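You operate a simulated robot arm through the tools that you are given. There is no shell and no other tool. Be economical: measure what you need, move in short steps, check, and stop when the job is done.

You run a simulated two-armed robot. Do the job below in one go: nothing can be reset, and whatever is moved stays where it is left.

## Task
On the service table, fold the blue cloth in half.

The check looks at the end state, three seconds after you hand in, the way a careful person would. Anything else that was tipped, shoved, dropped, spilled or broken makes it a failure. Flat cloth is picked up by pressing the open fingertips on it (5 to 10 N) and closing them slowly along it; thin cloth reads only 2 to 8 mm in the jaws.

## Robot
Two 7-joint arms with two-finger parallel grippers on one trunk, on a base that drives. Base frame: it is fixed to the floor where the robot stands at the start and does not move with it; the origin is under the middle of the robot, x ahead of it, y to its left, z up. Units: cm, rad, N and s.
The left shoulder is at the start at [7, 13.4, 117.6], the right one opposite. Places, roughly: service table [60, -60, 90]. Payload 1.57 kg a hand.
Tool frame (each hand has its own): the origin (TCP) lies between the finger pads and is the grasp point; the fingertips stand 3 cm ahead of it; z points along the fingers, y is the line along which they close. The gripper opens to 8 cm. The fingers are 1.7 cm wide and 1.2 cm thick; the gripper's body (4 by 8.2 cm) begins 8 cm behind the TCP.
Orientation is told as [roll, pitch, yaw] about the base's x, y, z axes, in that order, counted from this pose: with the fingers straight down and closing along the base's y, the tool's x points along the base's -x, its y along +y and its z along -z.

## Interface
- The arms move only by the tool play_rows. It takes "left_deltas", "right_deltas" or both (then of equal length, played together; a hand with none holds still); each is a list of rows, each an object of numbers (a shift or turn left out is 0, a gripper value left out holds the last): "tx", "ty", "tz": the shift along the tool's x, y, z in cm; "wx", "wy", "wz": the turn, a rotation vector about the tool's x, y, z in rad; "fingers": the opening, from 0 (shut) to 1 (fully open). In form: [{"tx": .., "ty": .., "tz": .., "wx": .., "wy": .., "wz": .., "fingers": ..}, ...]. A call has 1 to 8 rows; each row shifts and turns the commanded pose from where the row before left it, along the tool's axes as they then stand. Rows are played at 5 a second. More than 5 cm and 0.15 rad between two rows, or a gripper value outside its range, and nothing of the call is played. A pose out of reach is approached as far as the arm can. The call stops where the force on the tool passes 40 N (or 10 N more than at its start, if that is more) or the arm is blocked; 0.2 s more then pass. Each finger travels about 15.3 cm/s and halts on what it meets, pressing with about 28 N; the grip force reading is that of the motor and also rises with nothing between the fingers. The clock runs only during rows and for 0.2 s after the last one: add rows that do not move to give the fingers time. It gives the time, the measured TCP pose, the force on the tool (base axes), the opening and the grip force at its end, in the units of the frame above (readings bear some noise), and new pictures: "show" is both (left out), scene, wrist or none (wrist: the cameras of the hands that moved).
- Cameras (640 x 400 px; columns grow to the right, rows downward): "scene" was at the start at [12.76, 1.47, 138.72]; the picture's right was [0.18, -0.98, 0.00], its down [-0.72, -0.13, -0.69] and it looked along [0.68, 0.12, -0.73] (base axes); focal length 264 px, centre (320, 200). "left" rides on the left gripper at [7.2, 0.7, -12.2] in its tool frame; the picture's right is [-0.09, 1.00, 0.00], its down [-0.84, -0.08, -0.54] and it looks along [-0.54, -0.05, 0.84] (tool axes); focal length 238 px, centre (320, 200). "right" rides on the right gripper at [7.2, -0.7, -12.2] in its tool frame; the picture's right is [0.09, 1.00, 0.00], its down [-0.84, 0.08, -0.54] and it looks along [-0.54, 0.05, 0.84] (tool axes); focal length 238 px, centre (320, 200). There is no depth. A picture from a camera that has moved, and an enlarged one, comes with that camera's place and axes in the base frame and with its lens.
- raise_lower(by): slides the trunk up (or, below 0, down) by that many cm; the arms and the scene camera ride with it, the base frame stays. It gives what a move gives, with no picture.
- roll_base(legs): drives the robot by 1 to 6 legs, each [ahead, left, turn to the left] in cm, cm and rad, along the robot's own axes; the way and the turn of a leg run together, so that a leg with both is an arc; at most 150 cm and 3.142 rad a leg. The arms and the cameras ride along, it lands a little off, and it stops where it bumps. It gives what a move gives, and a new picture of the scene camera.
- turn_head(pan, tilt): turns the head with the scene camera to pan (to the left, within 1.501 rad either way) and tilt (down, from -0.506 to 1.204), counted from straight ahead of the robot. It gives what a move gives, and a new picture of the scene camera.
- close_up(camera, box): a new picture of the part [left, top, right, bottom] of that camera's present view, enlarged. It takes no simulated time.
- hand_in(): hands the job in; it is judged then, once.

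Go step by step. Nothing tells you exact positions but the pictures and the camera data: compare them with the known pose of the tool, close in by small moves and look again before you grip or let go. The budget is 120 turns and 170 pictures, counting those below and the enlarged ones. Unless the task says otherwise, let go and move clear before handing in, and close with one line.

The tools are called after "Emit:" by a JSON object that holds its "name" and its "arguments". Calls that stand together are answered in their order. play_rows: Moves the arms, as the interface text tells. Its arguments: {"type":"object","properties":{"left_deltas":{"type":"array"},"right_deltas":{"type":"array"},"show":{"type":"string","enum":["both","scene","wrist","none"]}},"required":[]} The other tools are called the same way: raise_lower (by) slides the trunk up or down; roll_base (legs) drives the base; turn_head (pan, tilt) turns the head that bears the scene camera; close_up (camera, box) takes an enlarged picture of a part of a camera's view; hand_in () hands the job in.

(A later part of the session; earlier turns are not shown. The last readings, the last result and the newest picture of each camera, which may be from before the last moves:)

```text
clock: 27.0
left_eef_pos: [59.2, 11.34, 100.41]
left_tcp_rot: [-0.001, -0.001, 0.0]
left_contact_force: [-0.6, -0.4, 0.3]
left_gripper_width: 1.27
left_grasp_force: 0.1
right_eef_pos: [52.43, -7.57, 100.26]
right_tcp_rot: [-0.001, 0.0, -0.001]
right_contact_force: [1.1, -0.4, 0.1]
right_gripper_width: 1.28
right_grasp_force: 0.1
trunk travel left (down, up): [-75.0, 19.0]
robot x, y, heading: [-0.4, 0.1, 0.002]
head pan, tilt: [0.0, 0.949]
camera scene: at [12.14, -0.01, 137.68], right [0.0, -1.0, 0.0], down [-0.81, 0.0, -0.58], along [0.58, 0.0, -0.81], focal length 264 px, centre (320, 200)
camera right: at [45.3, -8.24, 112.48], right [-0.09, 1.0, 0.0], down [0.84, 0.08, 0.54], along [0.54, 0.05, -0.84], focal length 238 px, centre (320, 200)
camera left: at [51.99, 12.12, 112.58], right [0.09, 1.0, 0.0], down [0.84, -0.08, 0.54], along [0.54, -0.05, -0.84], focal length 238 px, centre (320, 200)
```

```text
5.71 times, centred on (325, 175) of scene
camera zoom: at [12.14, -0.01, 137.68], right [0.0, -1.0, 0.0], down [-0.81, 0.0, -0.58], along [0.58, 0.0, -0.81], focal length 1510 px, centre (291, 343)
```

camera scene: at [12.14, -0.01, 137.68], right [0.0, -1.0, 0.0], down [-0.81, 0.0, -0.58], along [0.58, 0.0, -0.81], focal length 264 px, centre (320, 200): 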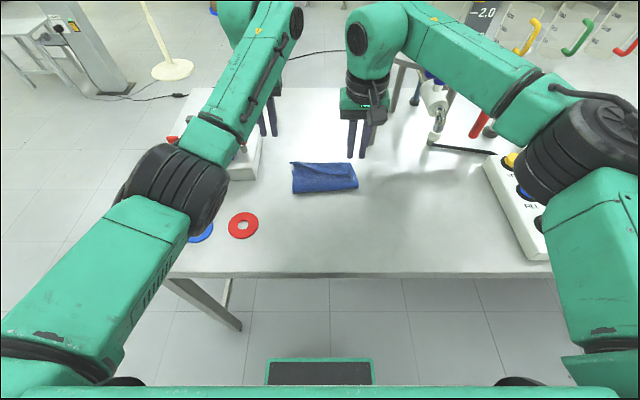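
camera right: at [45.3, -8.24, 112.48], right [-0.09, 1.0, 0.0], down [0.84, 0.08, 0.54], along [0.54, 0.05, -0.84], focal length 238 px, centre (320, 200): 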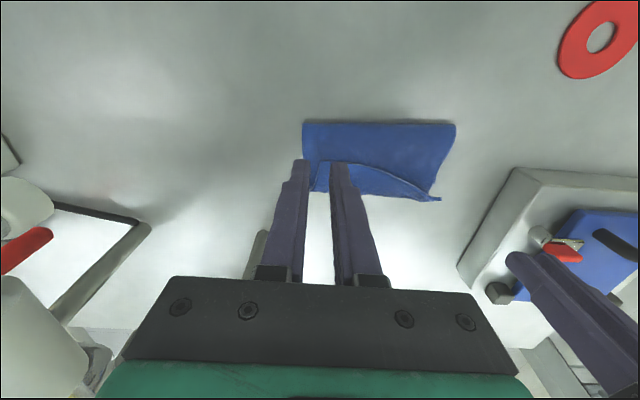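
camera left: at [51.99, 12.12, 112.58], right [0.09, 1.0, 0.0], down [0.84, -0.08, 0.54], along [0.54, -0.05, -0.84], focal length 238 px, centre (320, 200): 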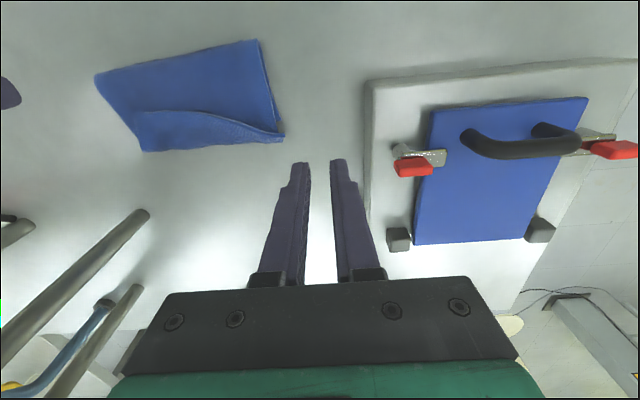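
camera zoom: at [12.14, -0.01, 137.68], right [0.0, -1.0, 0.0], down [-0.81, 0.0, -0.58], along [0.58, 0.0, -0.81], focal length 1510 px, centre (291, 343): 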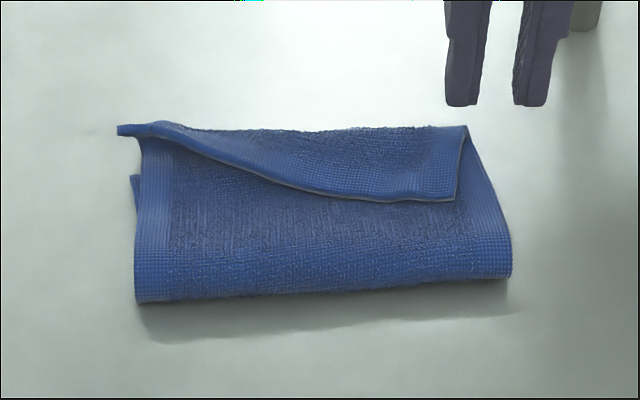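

The near edge overshot and its end is curled back on top: about 3 cm at the right corner and 1 cm at the left. That loose edge lies like a fresh near edge at x≈56–59, so I'll grip it again closer to its rim, lift it and lay it down short of the overshoot.

Emit:
{"name": "play_rows", "arguments": {"left_deltas": [{"ty": -3, "fingers": 0.28}, {"ty": -2.8, "tx": 0.2}, {"tz": 4}, {"tz": 4}, {}, {}], "right_deltas": [{"ty": 1.4, "tx": -2.1, "fingers": 0.28}, {"ty": 1.4, "tx": -2.0}, {"tz": 4}, {"tz": 4}, {}, {}], "show": "wrist"}}

Emit:
{"name": "close_up", "arguments": {"camera": "right", "box": [220, 60, 520, 260]}}

Emit:
{"name": "close_up", "arguments": {"camera": "left", "box": [120, 60, 420, 260]}}

```text
clock: 28.4
left_eef_pos: [59.27, 5.51, 92.02]
left_tcp_rot: [-0.001, -0.001, 0.006]
left_contact_force: [0.9, 0.6, 0.4]
left_gripper_width: 2.21
left_grasp_force: 0.1
right_eef_pos: [56.72, -5.61, 92.43]
right_tcp_rot: [-0.004, 0.002, -0.017]
right_contact_force: [-0.5, 0.2, 0.5]
right_gripper_width: 2.24
right_grasp_force: 0.0
trunk travel left (down, up): [-75.0, 19.0]
robot x, y, heading: [0.0, -0.12, -0.003]
head pan, tilt: [0.0, 0.949]
camera right: at [49.61, -6.1, 104.46], right [-0.08, 1.0, 0.0], down [0.84, 0.07, 0.54], along [0.54, 0.04, -0.84], focal length 238 px, centre (320, 200)
camera left: at [51.98, 6.3, 104.18], right [0.09, 1.0, 0.0], down [0.84, -0.07, 0.54], along [0.54, -0.05, -0.84], focal length 238 px, centre (320, 200)
```

right: 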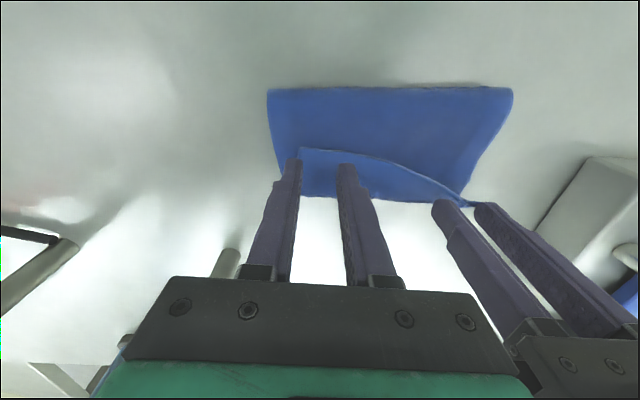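
left: 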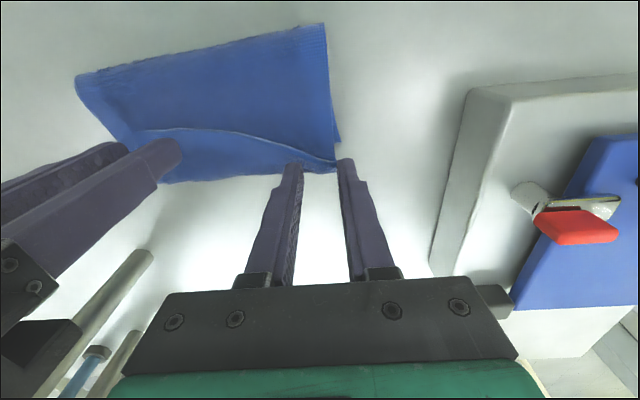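

```text
2.00 times, centred on (370, 160) of right
camera zoom: at [49.61, -6.1, 104.46], right [-0.08, 1.0, 0.0], down [0.84, 0.07, 0.54], along [0.54, 0.04, -0.84], focal length 477 px, centre (220, 280)
```

zoom: 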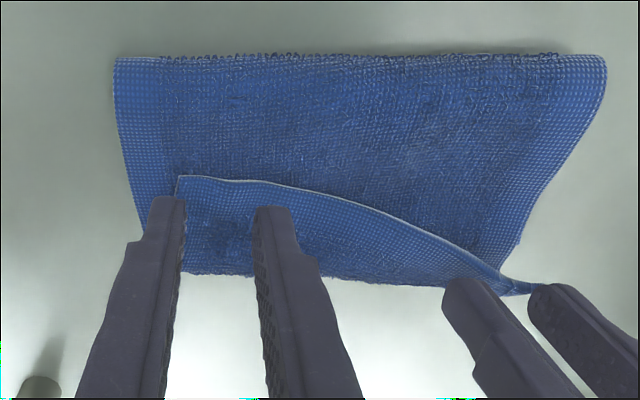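

```text
2.00 times, centred on (270, 160) of left
camera zoom: at [51.98, 6.3, 104.18], right [0.09, 1.0, 0.0], down [0.84, -0.07, 0.54], along [0.54, -0.05, -0.84], focal length 477 px, centre (420, 280)
```

zoom: 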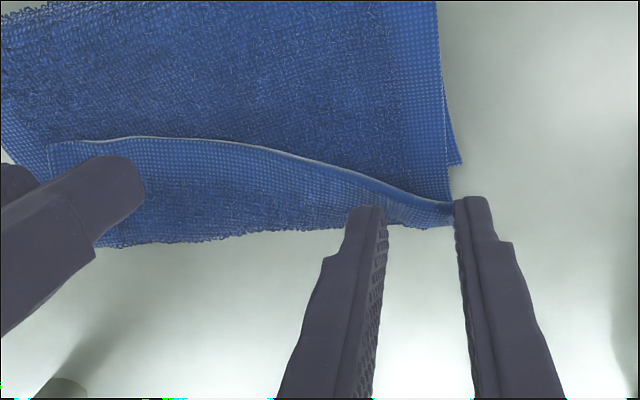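

The right hand is held off about 0.7 cm sideways, so the wrists are probably touching. I'll back it off, narrow both openings and go down to the loose edge.

Emit:
{"name": "play_rows", "arguments": {"left_deltas": [{"fingers": 0.23}, {"tz": 0.8}, {"tz": 0.5}, {}], "right_deltas": [{"ty": -0.6, "fingers": 0.2}, {"tz": 1}, {"tz": 0.6}, {}], "show": "both"}}

```text
clock: 29.4
left_eef_pos: [58.86, 5.45, 90.64]
left_tcp_rot: [0.002, 0.004, 0.004]
left_contact_force: [-0.8, 0.3, 0.4]
left_gripper_width: 1.85
left_grasp_force: 0.0
right_eef_pos: [56.76, -5.6, 90.95]
right_tcp_rot: [0.005, -0.003, -0.004]
right_contact_force: [0.4, 0.7, 0.3]
right_gripper_width: 1.58
right_grasp_force: 0.1
trunk travel left (down, up): [-75.0, 19.0]
robot x, y, heading: [0.1, 0.05, 0.001]
head pan, tilt: [0.0, 0.949]
camera scene: at [12.14, 0.06, 137.68], right [0.0, -1.0, 0.0], down [-0.81, 0.0, -0.58], along [0.58, 0.0, -0.81], focal length 264 px, centre (320, 200)
camera right: at [49.55, -6.25, 103.11], right [-0.09, 1.0, 0.0], down [0.84, 0.07, 0.55], along [0.54, 0.05, -0.84], focal length 238 px, centre (320, 200)
camera left: at [51.73, 6.25, 102.75], right [0.09, 1.0, 0.0], down [0.84, -0.08, 0.54], along [0.54, -0.05, -0.84], focal length 238 px, centre (320, 200)
```

scene: 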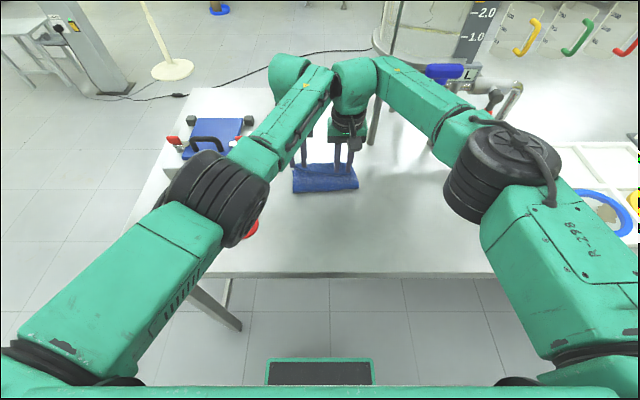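
right: 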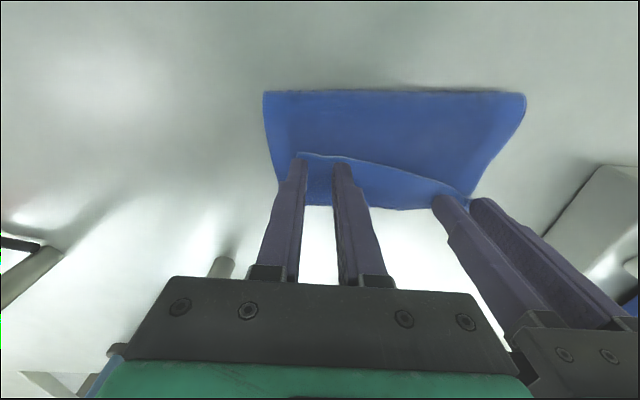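
left: 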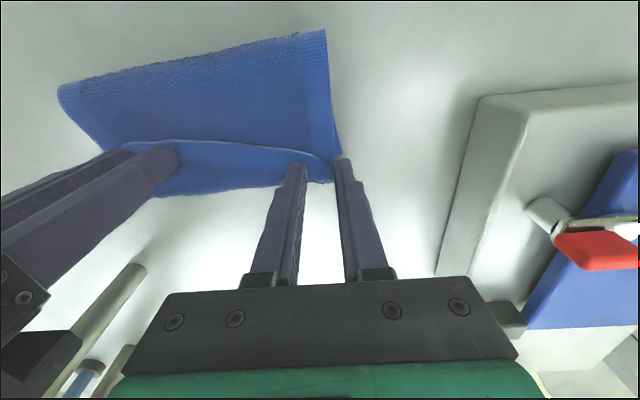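

The upper wrists are side by side, so I'll hold this spacing. Now down onto the flap in small steps.

Emit:
{"name": "play_rows", "arguments": {"left_deltas": [{"tz": 0.3}, {"tz": 0.2}, {}], "right_deltas": [{"tz": 0.3}, {"tz": 0.3}, {}], "show": "none"}}

```text
clock: 30.2
left_eef_pos: [58.87, 5.6, 90.17]
left_tcp_rot: [0.001, 0.001, 0.004]
left_contact_force: [-0.4, -0.6, 0.2]
left_gripper_width: 1.81
left_grasp_force: 0.0
right_eef_pos: [56.68, -5.52, 90.14]
right_tcp_rot: [-0.001, 0.001, -0.004]
right_contact_force: [0.4, -0.3, 1.0]
right_gripper_width: 1.62
right_grasp_force: 0.0
trunk travel left (down, up): [-75.0, 19.0]
robot x, y, heading: [0.34, 0.01, 0.001]
head pan, tilt: [0.0, 0.949]
```

Emit:
{"name": "play_rows", "arguments": {"left_deltas": [{"tz": 0.2}, {"tz": 0.15}, {}], "right_deltas": [{"tz": 0.15}, {"tz": 0.1}, {}], "show": "wrist"}}

Emit:
{"name": "close_up", "arguments": {"camera": "right", "box": [220, 60, 520, 260]}}

Emit:
{"name": "close_up", "arguments": {"camera": "left", "box": [120, 60, 420, 260]}}

```text
clock: 31.0
left_eef_pos: [58.94, 5.52, 90.08]
left_tcp_rot: [0.002, -0.002, 0.001]
left_contact_force: [-0.7, -0.4, 1.6]
left_gripper_width: 1.86
left_grasp_force: 0.4
right_eef_pos: [56.61, -5.69, 89.91]
right_tcp_rot: [0.001, -0.001, -0.004]
right_contact_force: [1.1, -0.4, 6.0]
right_gripper_width: 1.59
right_grasp_force: 0.2
trunk travel left (down, up): [-75.0, 19.0]
robot x, y, heading: [-0.01, 0.12, 0.0]
head pan, tilt: [0.0, 0.949]
camera right: at [49.45, -6.28, 102.11], right [-0.09, 1.0, 0.0], down [0.84, 0.08, 0.54], along [0.54, 0.05, -0.84], focal length 238 px, centre (320, 200)
camera left: at [51.75, 6.27, 102.25], right [0.09, 1.0, 0.0], down [0.84, -0.08, 0.54], along [0.54, -0.05, -0.84], focal length 238 px, centre (320, 200)
```

right: 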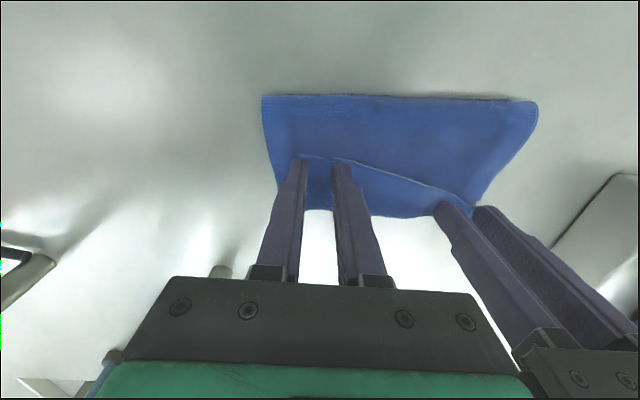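
left: 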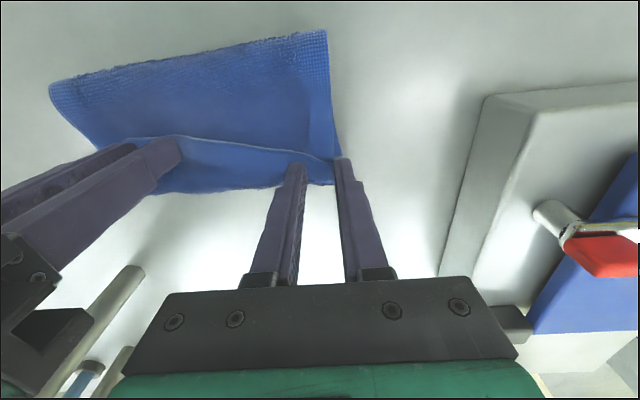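

```text
2.00 times, centred on (370, 160) of right
camera zoom: at [49.45, -6.28, 102.11], right [-0.09, 1.0, 0.0], down [0.84, 0.08, 0.54], along [0.54, 0.05, -0.84], focal length 477 px, centre (220, 280)
```

zoom: 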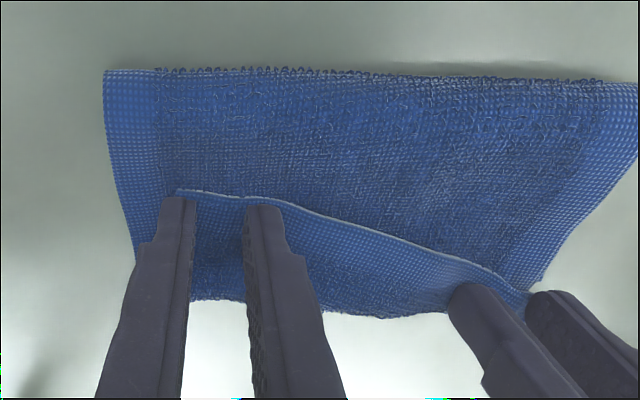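

```text
2.00 times, centred on (270, 160) of left
camera zoom: at [51.75, 6.27, 102.25], right [0.09, 1.0, 0.0], down [0.84, -0.08, 0.54], along [0.54, -0.05, -0.84], focal length 477 px, centre (420, 280)
```

zoom: 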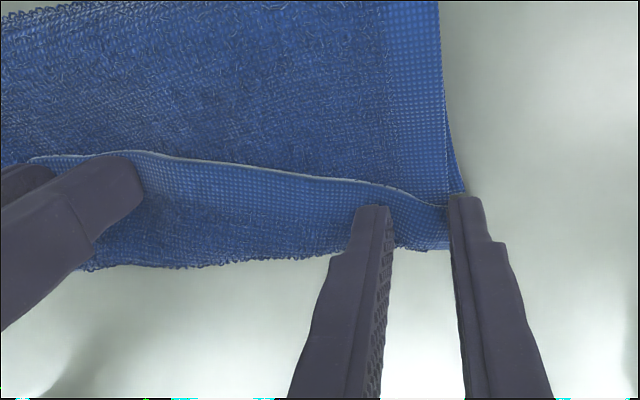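

The left outer finger is at the end of the ridge. I'll narrow the left opening and press it down on the cloth.

Emit:
{"name": "play_rows", "arguments": {"left_deltas": [{"tz": -0.5}, {"fingers": 0.14}, {"ty": -0.15}, {"tz": 0.5}, {"tz": 0.35}, {}], "right_deltas": [{}, {}, {}, {}, {"tz": 0.1}, {}], "show": "none"}}

```text
clock: 32.4
left_eef_pos: [58.82, 5.42, 90.01]
left_tcp_rot: [-0.002, -0.005, 0.002]
left_contact_force: [0.7, 0.4, 1.1]
left_gripper_width: 1.1
left_grasp_force: 0.0
right_eef_pos: [56.48, -5.72, 89.78]
right_tcp_rot: [-0.003, 0.0, -0.002]
right_contact_force: [-0.2, 1.9, 10.1]
right_gripper_width: 1.58
right_grasp_force: 0.0
trunk travel left (down, up): [-75.0, 19.0]
robot x, y, heading: [-0.17, 0.11, -0.0]
head pan, tilt: [0.0, 0.949]
```

Emit:
{"name": "play_rows", "arguments": {"left_deltas": [{"tz": 0.2}, {"tz": 0.2}, {}], "show": "wrist"}}

Emit:
{"name": "close_up", "arguments": {"camera": "left", "box": [120, 60, 420, 260]}}

```text
clock: 33.2
left_eef_pos: [58.82, 5.36, 89.62]
left_tcp_rot: [-0.001, -0.007, 0.002]
left_contact_force: [0.7, 2.3, 18.6]
left_gripper_width: 1.06
left_grasp_force: 0.0
right_eef_pos: [56.53, -5.76, 89.96]
right_tcp_rot: [0.0, -0.003, -0.002]
right_contact_force: [0.6, -0.8, 3.7]
right_gripper_width: 1.56
right_grasp_force: 0.0
trunk travel left (down, up): [-75.0, 19.0]
robot x, y, heading: [0.16, 0.08, 0.003]
head pan, tilt: [0.0, 0.949]
camera left: at [51.5, 6.13, 101.76], right [0.09, 1.0, 0.0], down [0.83, -0.08, 0.55], along [0.55, -0.05, -0.84], focal length 238 px, centre (320, 200)
```

left: 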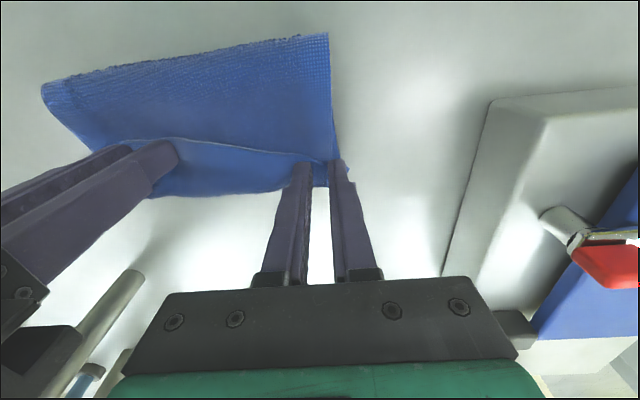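

```text
2.00 times, centred on (270, 160) of left
camera zoom: at [51.5, 6.13, 101.76], right [0.09, 1.0, 0.0], down [0.83, -0.08, 0.55], along [0.55, -0.05, -0.84], focal length 477 px, centre (420, 280)
```

zoom: 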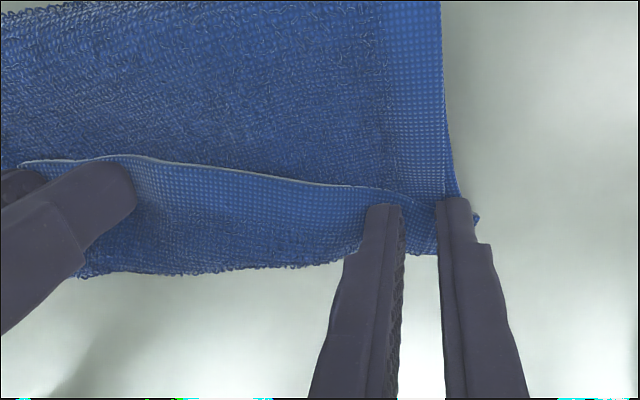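

Both pairs are on the flap, the left outer finger now well inside the corner. I'll ease the left press, add a little on the right, and close both slowly.

Emit:
{"name": "play_rows", "arguments": {"left_deltas": [{"tz": -0.1}, {"fingers": 0.12}, {"fingers": 0.1}, {"fingers": 0.08}, {"fingers": 0.06}, {"fingers": 0.04}, {"fingers": 0.02}, {"fingers": 0}], "right_deltas": [{"tz": 0.1}, {"fingers": 0.17}, {"fingers": 0.14}, {"fingers": 0.11}, {"fingers": 0.08}, {"fingers": 0.05}, {"fingers": 0.02}, {"fingers": 0}], "show": "none"}}

Emit:
{"name": "play_rows", "arguments": {"left_deltas": [{}, {}], "right_deltas": [{}, {}], "show": "wrist"}}

```text
clock: 35.0
left_eef_pos: [58.69, 5.37, 89.65]
left_tcp_rot: [0.0, -0.006, 0.002]
left_contact_force: [1.5, -2.9, 26.2]
left_gripper_width: 0.0
left_grasp_force: 21.4
right_eef_pos: [56.32, -5.8, 89.9]
right_tcp_rot: [0.002, -0.004, -0.004]
right_contact_force: [0.5, 0.4, 3.3]
right_gripper_width: 0.0
right_grasp_force: 21.5
trunk travel left (down, up): [-75.0, 19.0]
robot x, y, heading: [0.02, -0.23, 0.0]
head pan, tilt: [0.0, 0.949]
```

```text
clock: 35.6
left_eef_pos: [58.63, 5.36, 89.56]
left_tcp_rot: [0.001, -0.006, 0.001]
left_contact_force: [2.7, -2.3, 27.0]
left_gripper_width: 0.0
left_grasp_force: 21.9
right_eef_pos: [56.32, -5.76, 90.03]
right_tcp_rot: [0.002, -0.003, -0.004]
right_contact_force: [0.2, 1.6, 4.3]
right_gripper_width: 0.0
right_grasp_force: 21.5
trunk travel left (down, up): [-75.0, 19.0]
robot x, y, heading: [-0.24, 0.38, -0.002]
head pan, tilt: [0.0, 0.949]
camera right: at [49.15, -6.34, 102.12], right [-0.09, 1.0, 0.0], down [0.83, 0.07, 0.55], along [0.54, 0.05, -0.84], focal length 238 px, centre (320, 200)
camera left: at [51.4, 6.09, 101.74], right [0.09, 1.0, 0.0], down [0.83, -0.08, 0.55], along [0.54, -0.05, -0.84], focal length 238 px, centre (320, 200)
```

right: 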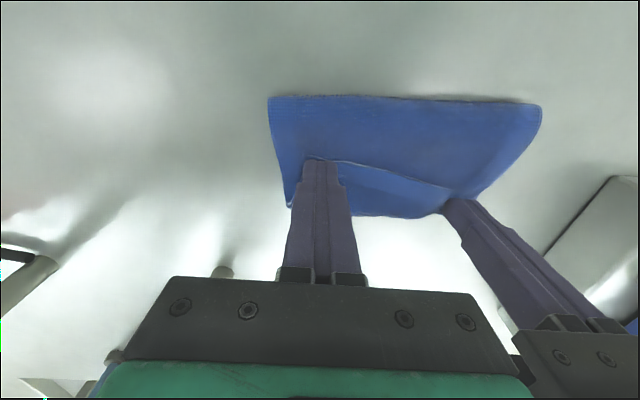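
left: 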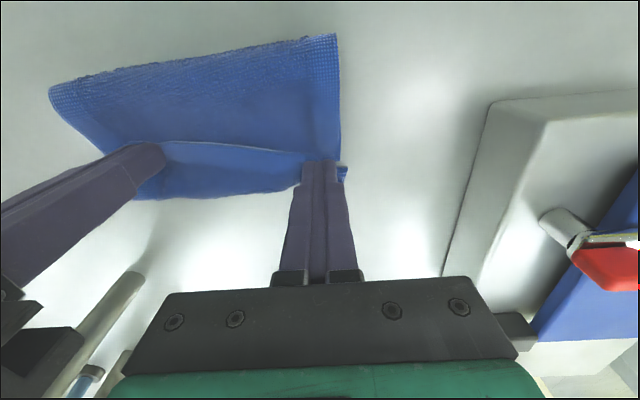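

Both slipped this time because the spacing forces the outer fingers onto the rims. I'll grip one hand at a time: the left moves clear, and the right takes hold further inside its corner.

Emit:
{"name": "play_rows", "arguments": {"left_deltas": [{"tz": -1}, {"tz": -3}, {"tz": -4}, {"tz": -3, "ty": 3}, {"ty": 4}, {}], "right_deltas": [{"tz": -1}, {"tz": -1}, {"fingers": 0.3}, {"ty": 0.7}, {"ty": 0.6}, {}]}}

Emit:
{"name": "close_up", "arguments": {"camera": "right", "box": [220, 60, 520, 260]}}

```text
clock: 37.0
left_eef_pos: [58.67, 12.13, 100.5]
left_tcp_rot: [0.0, -0.001, -0.001]
left_contact_force: [-0.8, -0.4, 0.0]
left_gripper_width: 0.0
left_grasp_force: 21.1
right_eef_pos: [56.7, -4.38, 91.83]
right_tcp_rot: [0.002, 0.0, 0.0]
right_contact_force: [0.0, 0.9, 0.5]
right_gripper_width: 2.42
right_grasp_force: 0.1
trunk travel left (down, up): [-75.0, 19.0]
robot x, y, heading: [-0.28, 0.34, -0.001]
head pan, tilt: [0.0, 0.949]
camera scene: at [12.14, -0.08, 137.68], right [0.0, -1.0, 0.0], down [-0.81, 0.0, -0.58], along [0.58, 0.0, -0.81], focal length 264 px, centre (320, 200)
camera right: at [49.53, -5.04, 103.92], right [-0.09, 1.0, 0.0], down [0.84, 0.08, 0.54], along [0.54, 0.05, -0.84], focal length 238 px, centre (320, 200)
camera left: at [51.47, 12.88, 112.69], right [0.09, 1.0, 0.0], down [0.84, -0.08, 0.54], along [0.54, -0.05, -0.84], focal length 238 px, centre (320, 200)
```

scene: 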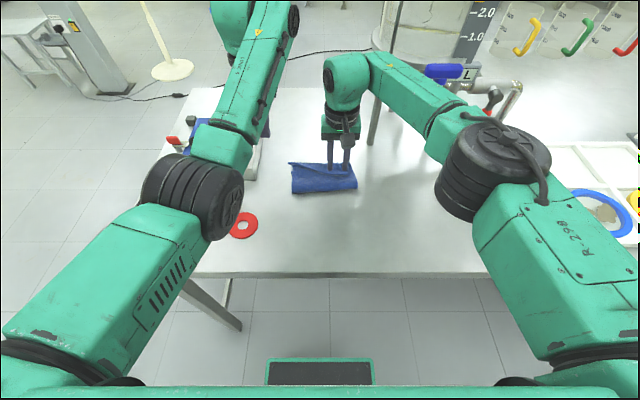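
right: 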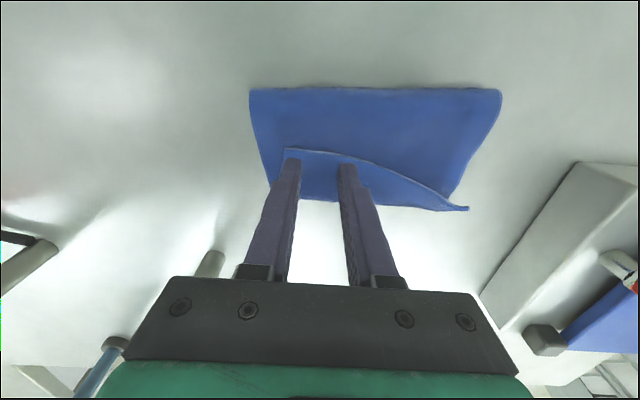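
left: 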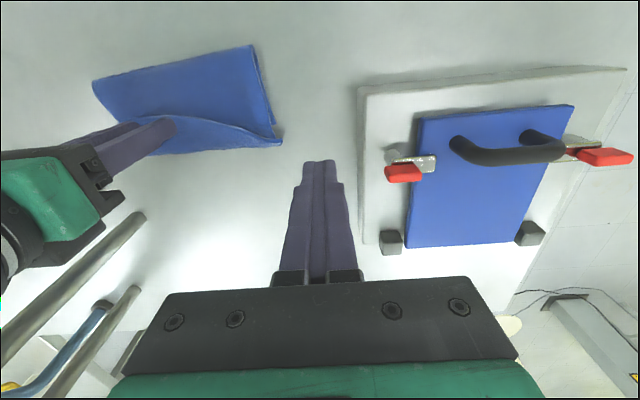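

```text
2.00 times, centred on (370, 160) of right
camera zoom: at [49.53, -5.04, 103.92], right [-0.09, 1.0, 0.0], down [0.84, 0.08, 0.54], along [0.54, 0.05, -0.84], focal length 477 px, centre (220, 280)
```

zoom: 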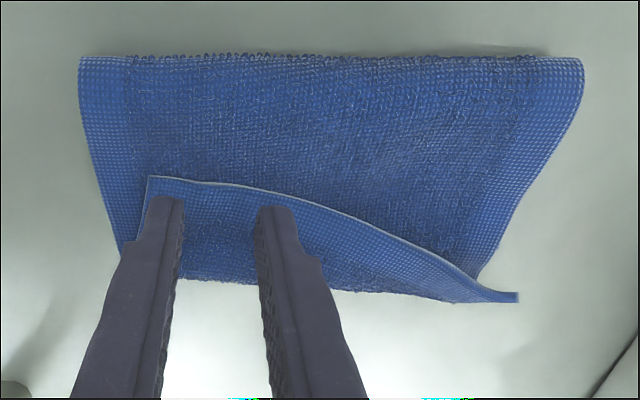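

The right fingers are over the flap's right part. I'll shift slightly inward, press to about 10 N and close slowly.

Emit:
{"name": "play_rows", "arguments": {"right_deltas": [{"ty": 0.4}, {"tz": 0.8}, {"tz": 0.8}, {"tz": 0.2}, {}], "show": "none"}}

```text
clock: 38.2
left_eef_pos: [58.68, 12.15, 100.46]
left_tcp_rot: [0.0, 0.0, 0.002]
left_contact_force: [0.5, -0.2, 0.3]
left_gripper_width: 0.01
left_grasp_force: 21.3
right_eef_pos: [56.6, -3.86, 89.92]
right_tcp_rot: [0.0, -0.003, 0.0]
right_contact_force: [1.0, -0.4, 4.9]
right_gripper_width: 2.38
right_grasp_force: 0.1
trunk travel left (down, up): [-75.0, 19.0]
robot x, y, heading: [0.09, -0.3, -0.002]
head pan, tilt: [0.0, 0.949]
```

Emit:
{"name": "play_rows", "arguments": {"right_deltas": [{"tz": 0.15}, {"fingers": 0.26}, {"fingers": 0.22}, {"fingers": 0.18}, {"fingers": 0.14}, {"fingers": 0.11}, {"fingers": 0.08}], "show": "none"}}

Emit:
{"name": "close_up", "arguments": {"camera": "right", "box": [220, 60, 520, 260]}}

```text
clock: 39.8
left_eef_pos: [58.54, 12.27, 100.66]
left_tcp_rot: [-0.001, -0.001, 0.002]
left_contact_force: [0.4, -0.8, 0.1]
left_gripper_width: 0.0
left_grasp_force: 21.1
right_eef_pos: [56.58, -3.81, 89.74]
right_tcp_rot: [-0.001, -0.002, 0.0]
right_contact_force: [0.2, 0.1, 10.2]
right_gripper_width: 0.76
right_grasp_force: 7.2
trunk travel left (down, up): [-75.0, 19.0]
robot x, y, heading: [-0.52, -0.06, -0.002]
head pan, tilt: [0.0, 0.949]
```

```text
2.00 times, centred on (370, 160) of right
camera zoom: at [49.41, -4.48, 102.07], right [-0.09, 1.0, 0.0], down [0.84, 0.08, 0.54], along [0.54, 0.05, -0.84], focal length 477 px, centre (220, 280)
```

zoom: 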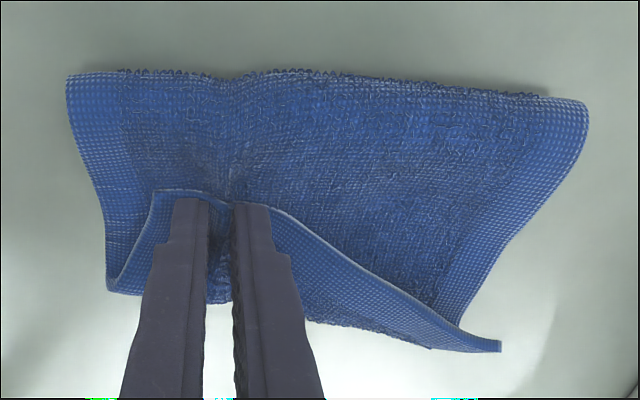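

The cloth is bunching between the fingers, possibly in two layers. I'll close fully and lift slightly to see what is held.

Emit:
{"name": "play_rows", "arguments": {"right_deltas": [{"fingers": 0.05}, {"fingers": 0.02}, {"fingers": 0}, {}, {"tz": -1}, {"tz": -1}, {"tz": -1, "tx": 0.5}, {}], "show": "none"}}

Emit:
{"name": "close_up", "arguments": {"camera": "right", "box": [220, 60, 520, 260]}}

Emit:
{"name": "close_up", "arguments": {"camera": "left", "box": [50, 20, 350, 220]}}

```text
clock: 41.6
left_eef_pos: [58.85, 12.08, 100.48]
left_tcp_rot: [0.001, 0.0, 0.002]
left_contact_force: [0.5, -0.5, -0.2]
left_gripper_width: 0.01
left_grasp_force: 21.0
right_eef_pos: [56.16, -3.83, 92.89]
right_tcp_rot: [0.0, -0.001, -0.001]
right_contact_force: [0.0, 1.0, -0.9]
right_gripper_width: 0.46
right_grasp_force: 25.3
trunk travel left (down, up): [-75.0, 19.0]
robot x, y, heading: [0.33, -0.14, 0.002]
head pan, tilt: [0.0, 0.949]
```

```text
2.00 times, centred on (370, 160) of right
camera zoom: at [49.1, -4.54, 105.04], right [-0.09, 1.0, 0.0], down [0.84, 0.08, 0.54], along [0.54, 0.05, -0.84], focal length 477 px, centre (220, 280)
```

zoom: 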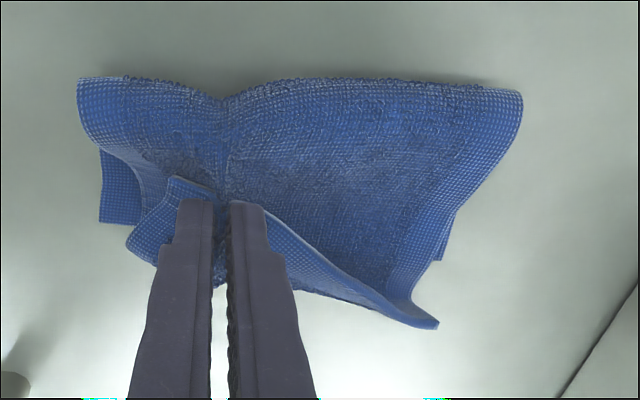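

```text
2.00 times, centred on (200, 120) of left
camera zoom: at [51.52, 12.99, 112.62], right [0.09, 1.0, 0.0], down [0.84, -0.08, 0.54], along [0.54, -0.05, -0.84], focal length 477 px, centre (560, 360)
```

zoom: 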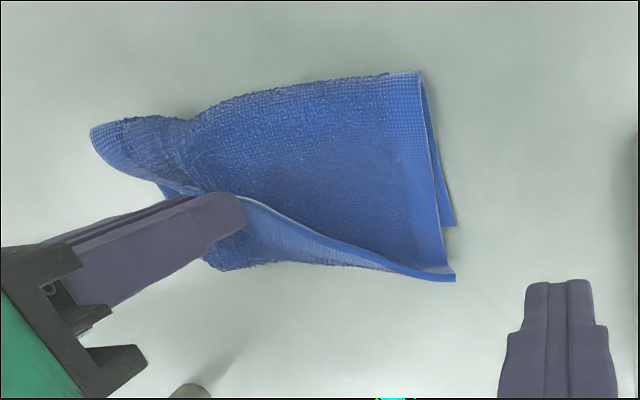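

The right hand holds the flap together with the layer beneath, and the lower layer lies untouched with its far edge at x≈58. The cleanest fix is to carry this edge back to the near side, which unfolds the cloth, and then fold again with better grips.

Emit:
{"name": "play_rows", "arguments": {"right_deltas": [{"tx": 1.5, "tz": -1.5}, {"tx": 2, "tz": -1.5}, {"tx": 2, "tz": -1}, {"tx": 2.5}, {"tx": 2.5, "tz": 1}, {"tx": 2.5, "tz": 1.5}, {"tx": 2, "tz": 2}, {"tx": 1, "tz": 1.5}]}}

```text
clock: 43.4
left_eef_pos: [58.61, 12.21, 100.41]
left_tcp_rot: [0.001, 0.001, 0.002]
left_contact_force: [0.1, -0.2, -0.7]
left_gripper_width: 0.0
left_grasp_force: 21.1
right_eef_pos: [40.4, -3.78, 90.77]
right_tcp_rot: [0.002, 0.0, -0.003]
right_contact_force: [0.3, -0.3, 1.0]
right_gripper_width: 0.47
right_grasp_force: 25.0
trunk travel left (down, up): [-75.0, 19.0]
robot x, y, heading: [-0.33, 0.07, 0.001]
head pan, tilt: [0.0, 0.949]
camera scene: at [12.16, 0.04, 137.68], right [0.0, -1.0, 0.0], down [-0.81, 0.0, -0.58], along [0.58, 0.0, -0.81], focal length 264 px, centre (320, 200)
camera right: at [33.2, -4.43, 102.86], right [-0.09, 1.0, 0.0], down [0.84, 0.08, 0.54], along [0.54, 0.05, -0.84], focal length 238 px, centre (320, 200)
```

scene: 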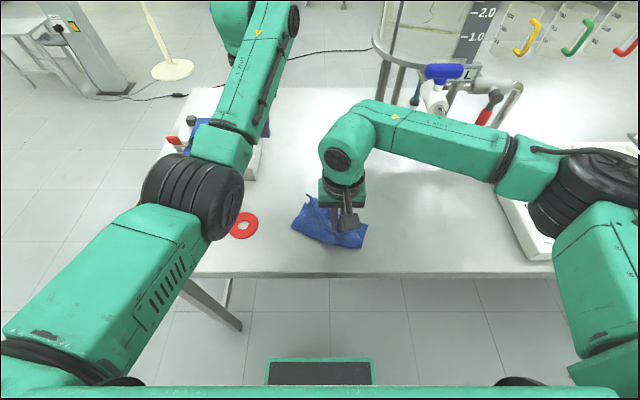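
right: 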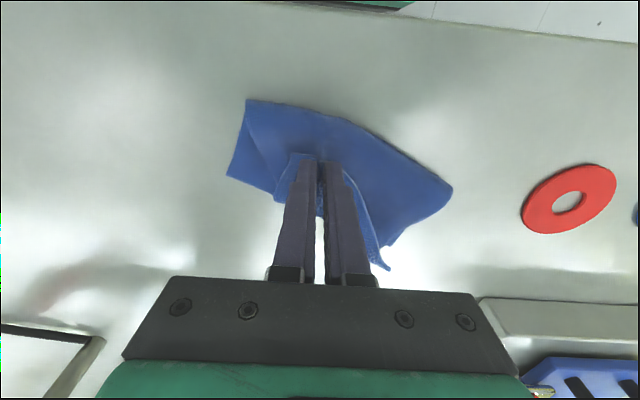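

The whole cloth came along, so the grip must have caught the lower layer too. I'll release, back off and look at the shape.

Emit:
{"name": "play_rows", "arguments": {"right_deltas": [{"tz": 0.6}, {"fingers": 0.1}, {"fingers": 0.25}, {"tz": -1}, {"tz": -4}, {"tz": -5}, {"ty": -5}, {"ty": -5}], "show": "wrist"}}

Emit:
{"name": "close_up", "arguments": {"camera": "scene", "box": [260, 170, 400, 260]}}

Emit:
{"name": "close_up", "arguments": {"camera": "right", "box": [260, 60, 560, 260]}}

```text
clock: 45.2
left_eef_pos: [58.53, 12.01, 100.54]
left_tcp_rot: [0.0, -0.001, 0.002]
left_contact_force: [-0.4, 0.3, -0.7]
left_gripper_width: 0.01
left_grasp_force: 22.0
right_eef_pos: [40.15, -14.29, 100.5]
right_tcp_rot: [0.001, 0.0, 0.0]
right_contact_force: [0.0, 0.3, -0.1]
right_gripper_width: 1.99
right_grasp_force: 0.0
trunk travel left (down, up): [-75.0, 19.0]
robot x, y, heading: [0.03, 0.0, 0.003]
head pan, tilt: [0.0, 0.949]
camera right: at [33.04, -14.87, 112.69], right [-0.09, 1.0, 0.0], down [0.84, 0.08, 0.54], along [0.54, 0.05, -0.84], focal length 238 px, centre (320, 200)
```

right: 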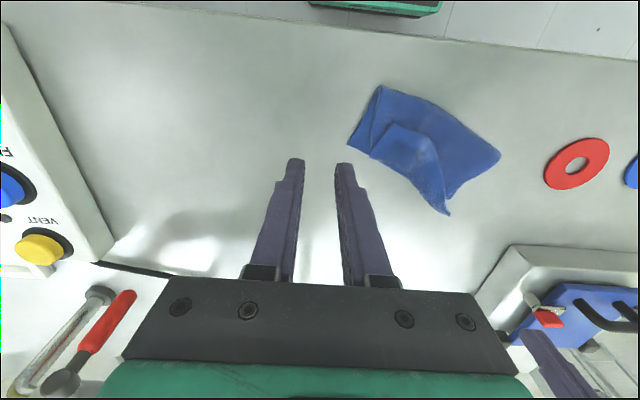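

```text
4.44 times, centred on (330, 215) of scene
camera zoom: at [12.05, -0.23, 137.69], right [0.0, -1.0, 0.0], down [-0.81, 0.0, -0.58], along [0.58, 0.0, -0.81], focal length 1174 px, centre (276, 133)
```

zoom: 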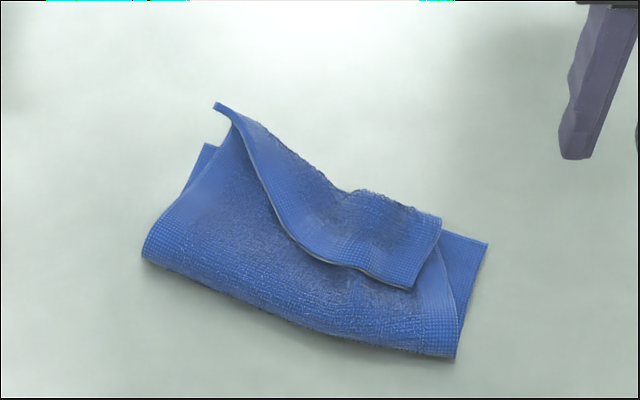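

```text
2.00 times, centred on (410, 160) of right
camera zoom: at [33.04, -14.87, 112.69], right [-0.09, 1.0, 0.0], down [0.84, 0.08, 0.54], along [0.54, 0.05, -0.84], focal length 477 px, centre (140, 280)
```

zoom: 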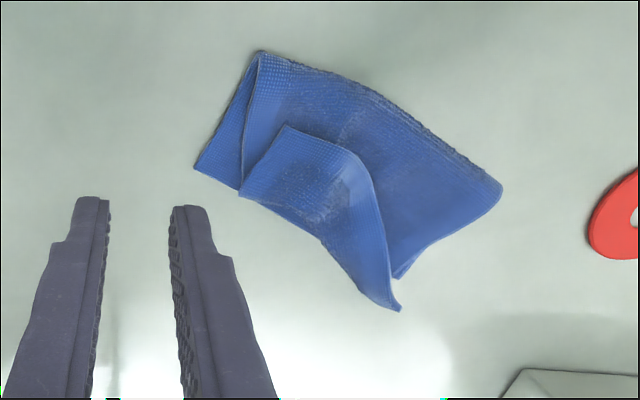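

The cloth is still folded in two, with its top end curled back, and it now lies in easy reach at x 36–49. I'll pin the folded part with the left fingertips and drag the curled flap forward with light pressure from the closed right fingertips, so that it rolls open.

Emit:
{"name": "play_rows", "arguments": {"left_deltas": [{"tx": 4, "ty": 1}, {"tx": 4}, {"tx": 4}, {"tx": 4, "ty": -2}, {"ty": -3}, {"ty": -3.0}, {"tz": 4}, {"tz": 4}], "right_deltas": [{"fingers": 0}, {}, {"ty": 3}, {"ty": 3}, {"ty": 3, "tx": 0.3}, {}, {"tz": 4}, {"tz": 4}]}}

```text
clock: 47.0
left_eef_pos: [58.1, 5.05, 92.11]
left_tcp_rot: [0.001, 0.004, 0.002]
left_contact_force: [-0.4, 0.1, 0.2]
left_gripper_width: 0.0
left_grasp_force: 21.1
left hand out of reach, approached as far as the arm can: row 1, 2, 3, 4
right_eef_pos: [39.91, -4.41, 92.37]
right_tcp_rot: [0.001, 0.0, 0.001]
right_contact_force: [0.4, -0.6, -1.3]
right_gripper_width: 0.01
right_grasp_force: 21.4
trunk travel left (down, up): [-75.0, 19.0]
robot x, y, heading: [0.11, 0.04, 0.0]
head pan, tilt: [0.0, 0.949]
camera scene: at [12.27, 0.08, 137.68], right [0.0, -1.0, 0.0], down [-0.81, 0.0, -0.58], along [0.58, 0.0, -0.81], focal length 264 px, centre (320, 200)
camera right: at [32.75, -5.2, 104.5], right [-0.09, 1.0, 0.0], down [0.84, 0.08, 0.54], along [0.54, 0.05, -0.84], focal length 238 px, centre (320, 200)
camera left: at [50.98, 5.7, 104.33], right [0.09, 1.0, 0.0], down [0.84, -0.08, 0.54], along [0.54, -0.05, -0.84], focal length 238 px, centre (320, 200)
```

scene: 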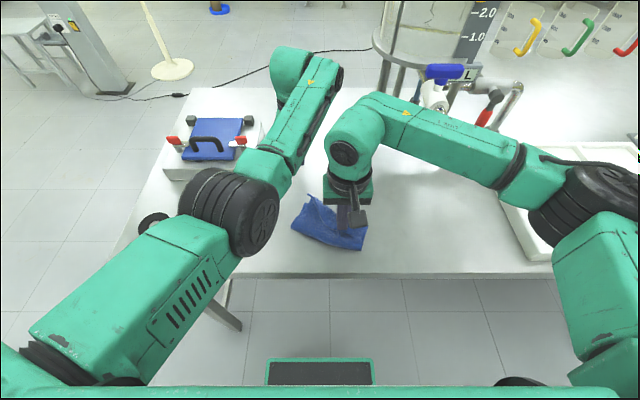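
right: 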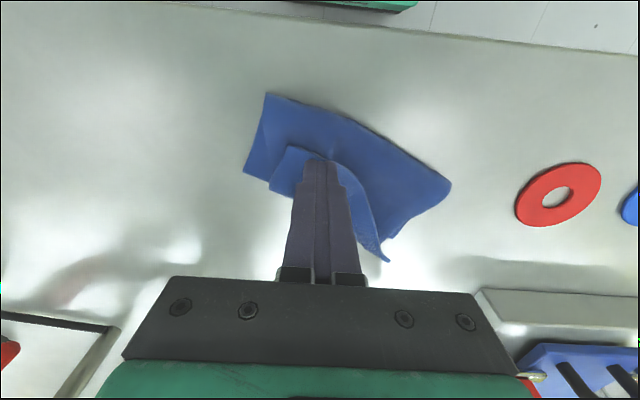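
left: 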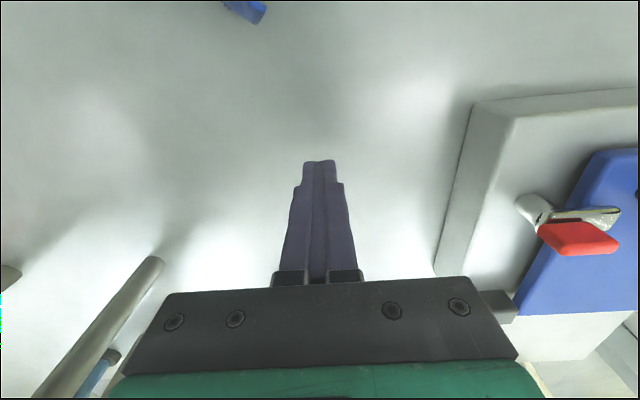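

The left arm could not come back along x at that height, since its elbow posture is awkward. I'll raise the left hand and then try bringing it back in small steps.

Emit:
{"name": "play_rows", "arguments": {"left_deltas": [{"tz": -4}, {"tz": -4}, {"tz": -4, "ty": 1}, {"ty": 2}, {"ty": 2}], "show": "scene"}}

```text
clock: 48.2
left_eef_pos: [57.84, 10.2, 104.43]
left_tcp_rot: [-0.001, 0.002, 0.002]
left_contact_force: [0.4, 0.1, 0.5]
left_gripper_width: 0.01
left_grasp_force: 20.8
right_eef_pos: [39.83, -4.55, 92.36]
right_tcp_rot: [0.0, 0.0, 0.0]
right_contact_force: [0.2, -0.4, 0.1]
right_gripper_width: 0.01
right_grasp_force: 21.3
trunk travel left (down, up): [-75.0, 19.0]
robot x, y, heading: [-0.01, -0.01, -0.002]
head pan, tilt: [0.0, 0.949]
camera scene: at [12.16, 0.09, 137.68], right [0.0, -1.0, 0.0], down [-0.81, 0.0, -0.58], along [0.58, 0.0, -0.81], focal length 264 px, centre (320, 200)
```

scene: 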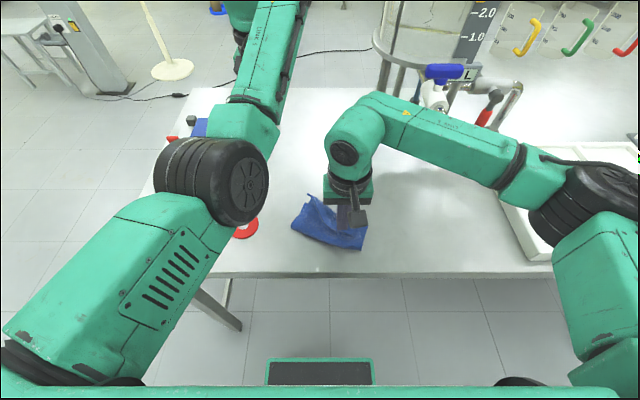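

Emit:
{"name": "play_rows", "arguments": {"left_deltas": [{"tx": 1, "ty": 2}, {"tx": 1, "ty": 2}, {"tx": 1, "ty": 2}, {"tx": 1, "ty": 2}, {"tx": 1, "ty": 2}], "show": "scene"}}

```text
clock: 49.4
left_eef_pos: [55.85, 20.66, 104.17]
left_tcp_rot: [-0.001, -0.002, 0.002]
left_contact_force: [-1.0, -0.2, -0.2]
left_gripper_width: 0.0
left_grasp_force: 21.3
left hand out of reach, approached as far as the arm can: row 1, 2, 3, 4, 5
right_eef_pos: [39.83, -4.52, 92.42]
right_tcp_rot: [0.0, -0.001, 0.0]
right_contact_force: [-0.8, -1.0, 0.2]
right_gripper_width: 0.0
right_grasp_force: 20.6
trunk travel left (down, up): [-75.0, 19.0]
robot x, y, heading: [-0.13, -0.22, -0.002]
head pan, tilt: [0.0, 0.949]
camera scene: at [12.15, 0.13, 137.68], right [0.0, -1.0, 0.0], down [-0.81, 0.0, -0.58], along [0.58, 0.0, -0.81], focal length 264 px, centre (320, 200)
```

scene: 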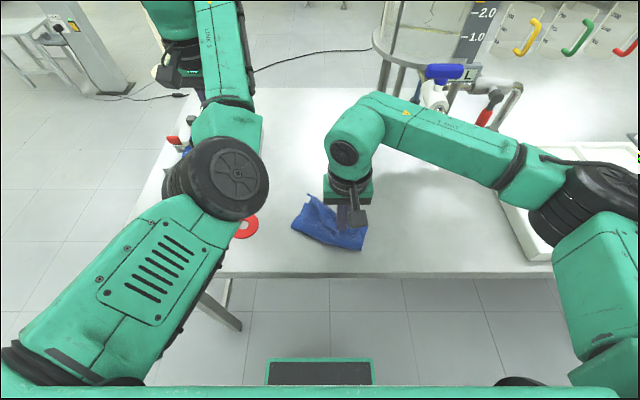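

Emit:
{"name": "play_rows", "arguments": {"left_deltas": [{"tz": -4, "ty": 2}, {"tz": -4, "ty": 2}, {"tx": 2}, {"tx": 2}, {"tx": 2}, {"tx": 2}], "show": "scene"}}

```text
clock: 50.8
left_eef_pos: [53.49, 24.94, 112.55]
left_tcp_rot: [0.001, 0.002, 0.003]
left_contact_force: [0.1, 0.1, -0.5]
left_gripper_width: 0.0
left_grasp_force: 21.5
left hand out of reach, approached as far as the arm can: row 4, 5, 6
right_eef_pos: [39.89, -4.56, 92.41]
right_tcp_rot: [0.002, 0.0, 0.001]
right_contact_force: [-0.1, -0.1, -0.3]
right_gripper_width: 0.0
right_grasp_force: 21.3
trunk travel left (down, up): [-75.0, 19.0]
robot x, y, heading: [0.11, -0.14, 0.0]
head pan, tilt: [0.0, 0.949]
camera scene: at [12.15, 0.01, 137.68], right [0.0, -1.0, 0.0], down [-0.81, 0.0, -0.58], along [0.58, 0.0, -0.81], focal length 264 px, centre (320, 200)
```

scene: 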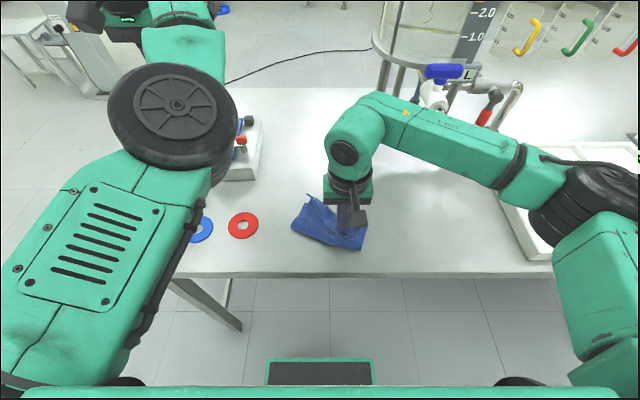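

Emit:
{"name": "play_rows", "arguments": {"left_deltas": [{"wz": 0.15}, {"wz": 0.15}, {"wz": 0.15}, {"wz": 0.15}, {"tx": 1}, {"tx": 1}], "show": "scene"}}

```text
clock: 52.2
left_eef_pos: [52.67, 26.33, 112.44]
left_tcp_rot: [-0.002, 0.001, -0.599]
left_contact_force: [0.1, 0.4, -0.4]
left_gripper_width: 0.0
left_grasp_force: 21.3
left hand out of reach, approached as far as the arm can: row 5, 6
right_eef_pos: [39.83, -4.48, 92.3]
right_tcp_rot: [0.001, 0.001, -0.002]
right_contact_force: [0.4, -0.1, 0.4]
right_gripper_width: 0.0
right_grasp_force: 21.3
trunk travel left (down, up): [-75.0, 19.0]
robot x, y, heading: [-0.24, -0.12, 0.002]
head pan, tilt: [0.0, 0.949]
camera scene: at [12.15, 0.1, 137.68], right [0.0, -1.0, 0.0], down [-0.81, 0.0, -0.58], along [0.58, 0.0, -0.81], focal length 264 px, centre (320, 200)
```

scene: 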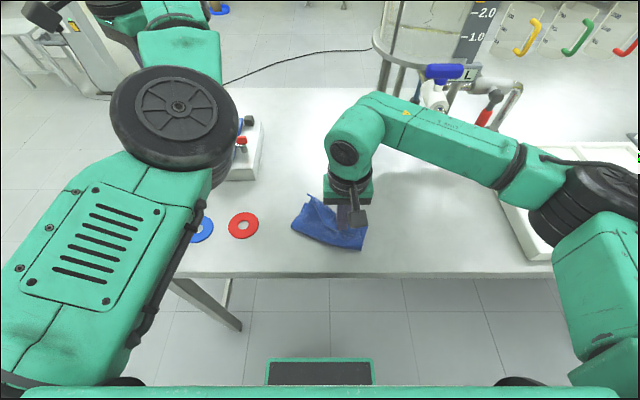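

Emit:
{"name": "play_rows", "arguments": {"left_deltas": [{"wz": -0.15, "ty": 2}, {"wz": -0.15, "ty": 3}, {"wz": -0.15, "ty": 3}, {"wz": -0.15, "ty": 4}, {"ty": 4}, {"tx": 3}, {"tx": 3}, {"tx": 3}], "show": "scene"}}

```text
clock: 54.0
left_eef_pos: [56.44, 36.83, 113.29]
left_tcp_rot: [-0.006, -0.046, -0.036]
left_contact_force: [0.5, 0.5, -0.4]
left_gripper_width: 0.0
left_grasp_force: 21.6
left hand out of reach, approached as far as the arm can: row 4, 5, 6, 7, 8
right_eef_pos: [39.79, -4.67, 92.37]
right_tcp_rot: [0.0, 0.0, 0.0]
right_contact_force: [-0.3, -0.2, -0.1]
right_gripper_width: 0.0
right_grasp_force: 21.4
trunk travel left (down, up): [-75.0, 19.0]
robot x, y, heading: [-0.38, 0.35, 0.003]
head pan, tilt: [0.0, 0.949]
camera scene: at [12.18, 0.03, 137.68], right [0.0, -1.0, 0.0], down [-0.81, 0.0, -0.58], along [0.58, 0.0, -0.81], focal length 264 px, centre (320, 200)
```

scene: 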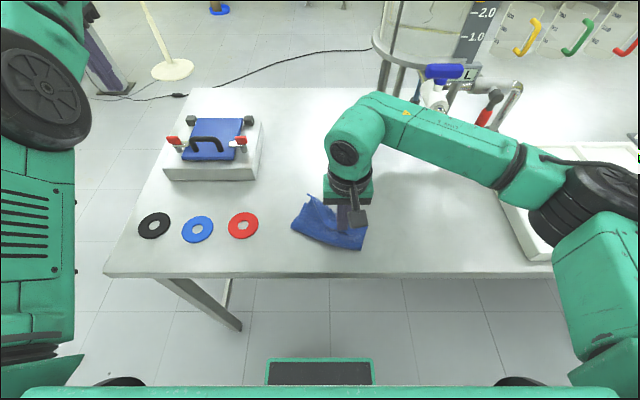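

Emit:
{"name": "play_rows", "arguments": {"left_deltas": [{"tz": 2, "tx": -1}, {"tz": 2, "tx": -1}, {"tz": 2, "tx": 0}, {"tz": 2}, {"tx": 1}, {"tx": 1}, {"tx": 1}, {"tx": 1}], "show": "scene"}}

```text
clock: 55.8
left_eef_pos: [53.5, 37.48, 109.56]
left_tcp_rot: [-0.003, -0.086, -0.019]
left_contact_force: [0.3, 0.0, 0.2]
left_gripper_width: 0.0
left_grasp_force: 21.1
left hand out of reach, approached as far as the arm can: row 1, 2, 5, 6
right_eef_pos: [39.81, -4.59, 92.39]
right_tcp_rot: [0.001, -0.002, 0.0]
right_contact_force: [0.8, -0.9, 0.3]
right_gripper_width: 0.0
right_grasp_force: 20.8
trunk travel left (down, up): [-75.0, 19.0]
robot x, y, heading: [-0.17, -0.03, -0.002]
head pan, tilt: [0.0, 0.949]
camera scene: at [12.12, 0.06, 137.68], right [0.0, -1.0, 0.0], down [-0.81, 0.0, -0.58], along [0.58, 0.0, -0.81], focal length 264 px, centre (320, 200)
```

scene: 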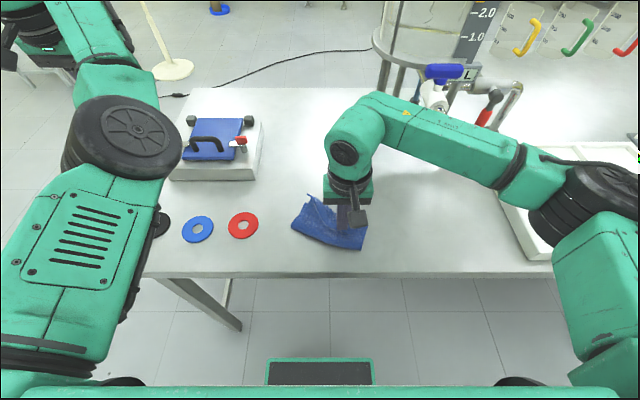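

Emit:
{"name": "play_rows", "arguments": {"left_deltas": [{"tx": 1.5}, {"tx": 1.5}, {"tx": 1.5}, {"tx": 1.5}, {"tx": 1.5}, {"tx": 1.5}, {"tx": 1.5}, {"tx": 1.5}], "show": "scene"}}

```text
clock: 57.6
left_eef_pos: [41.67, 37.64, 108.39]
left_tcp_rot: [-0.003, -0.089, -0.019]
left_contact_force: [0.2, 0.0, -0.8]
left_gripper_width: 0.0
left_grasp_force: 21.3
right_eef_pos: [39.76, -4.58, 92.51]
right_tcp_rot: [-0.001, 0.001, 0.0]
right_contact_force: [-0.1, 0.1, -0.1]
right_gripper_width: 0.0
right_grasp_force: 21.5
trunk travel left (down, up): [-75.0, 19.0]
robot x, y, heading: [-0.24, -0.04, -0.001]
head pan, tilt: [0.0, 0.949]
camera scene: at [12.11, 0.07, 137.68], right [0.0, -1.0, 0.0], down [-0.81, 0.0, -0.58], along [0.58, 0.0, -0.81], focal length 264 px, centre (320, 200)
```

scene: 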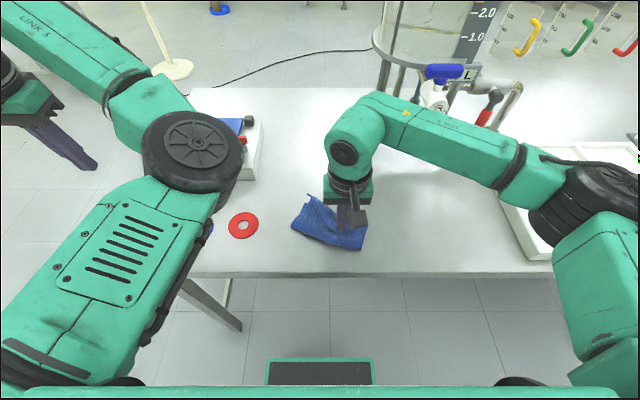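

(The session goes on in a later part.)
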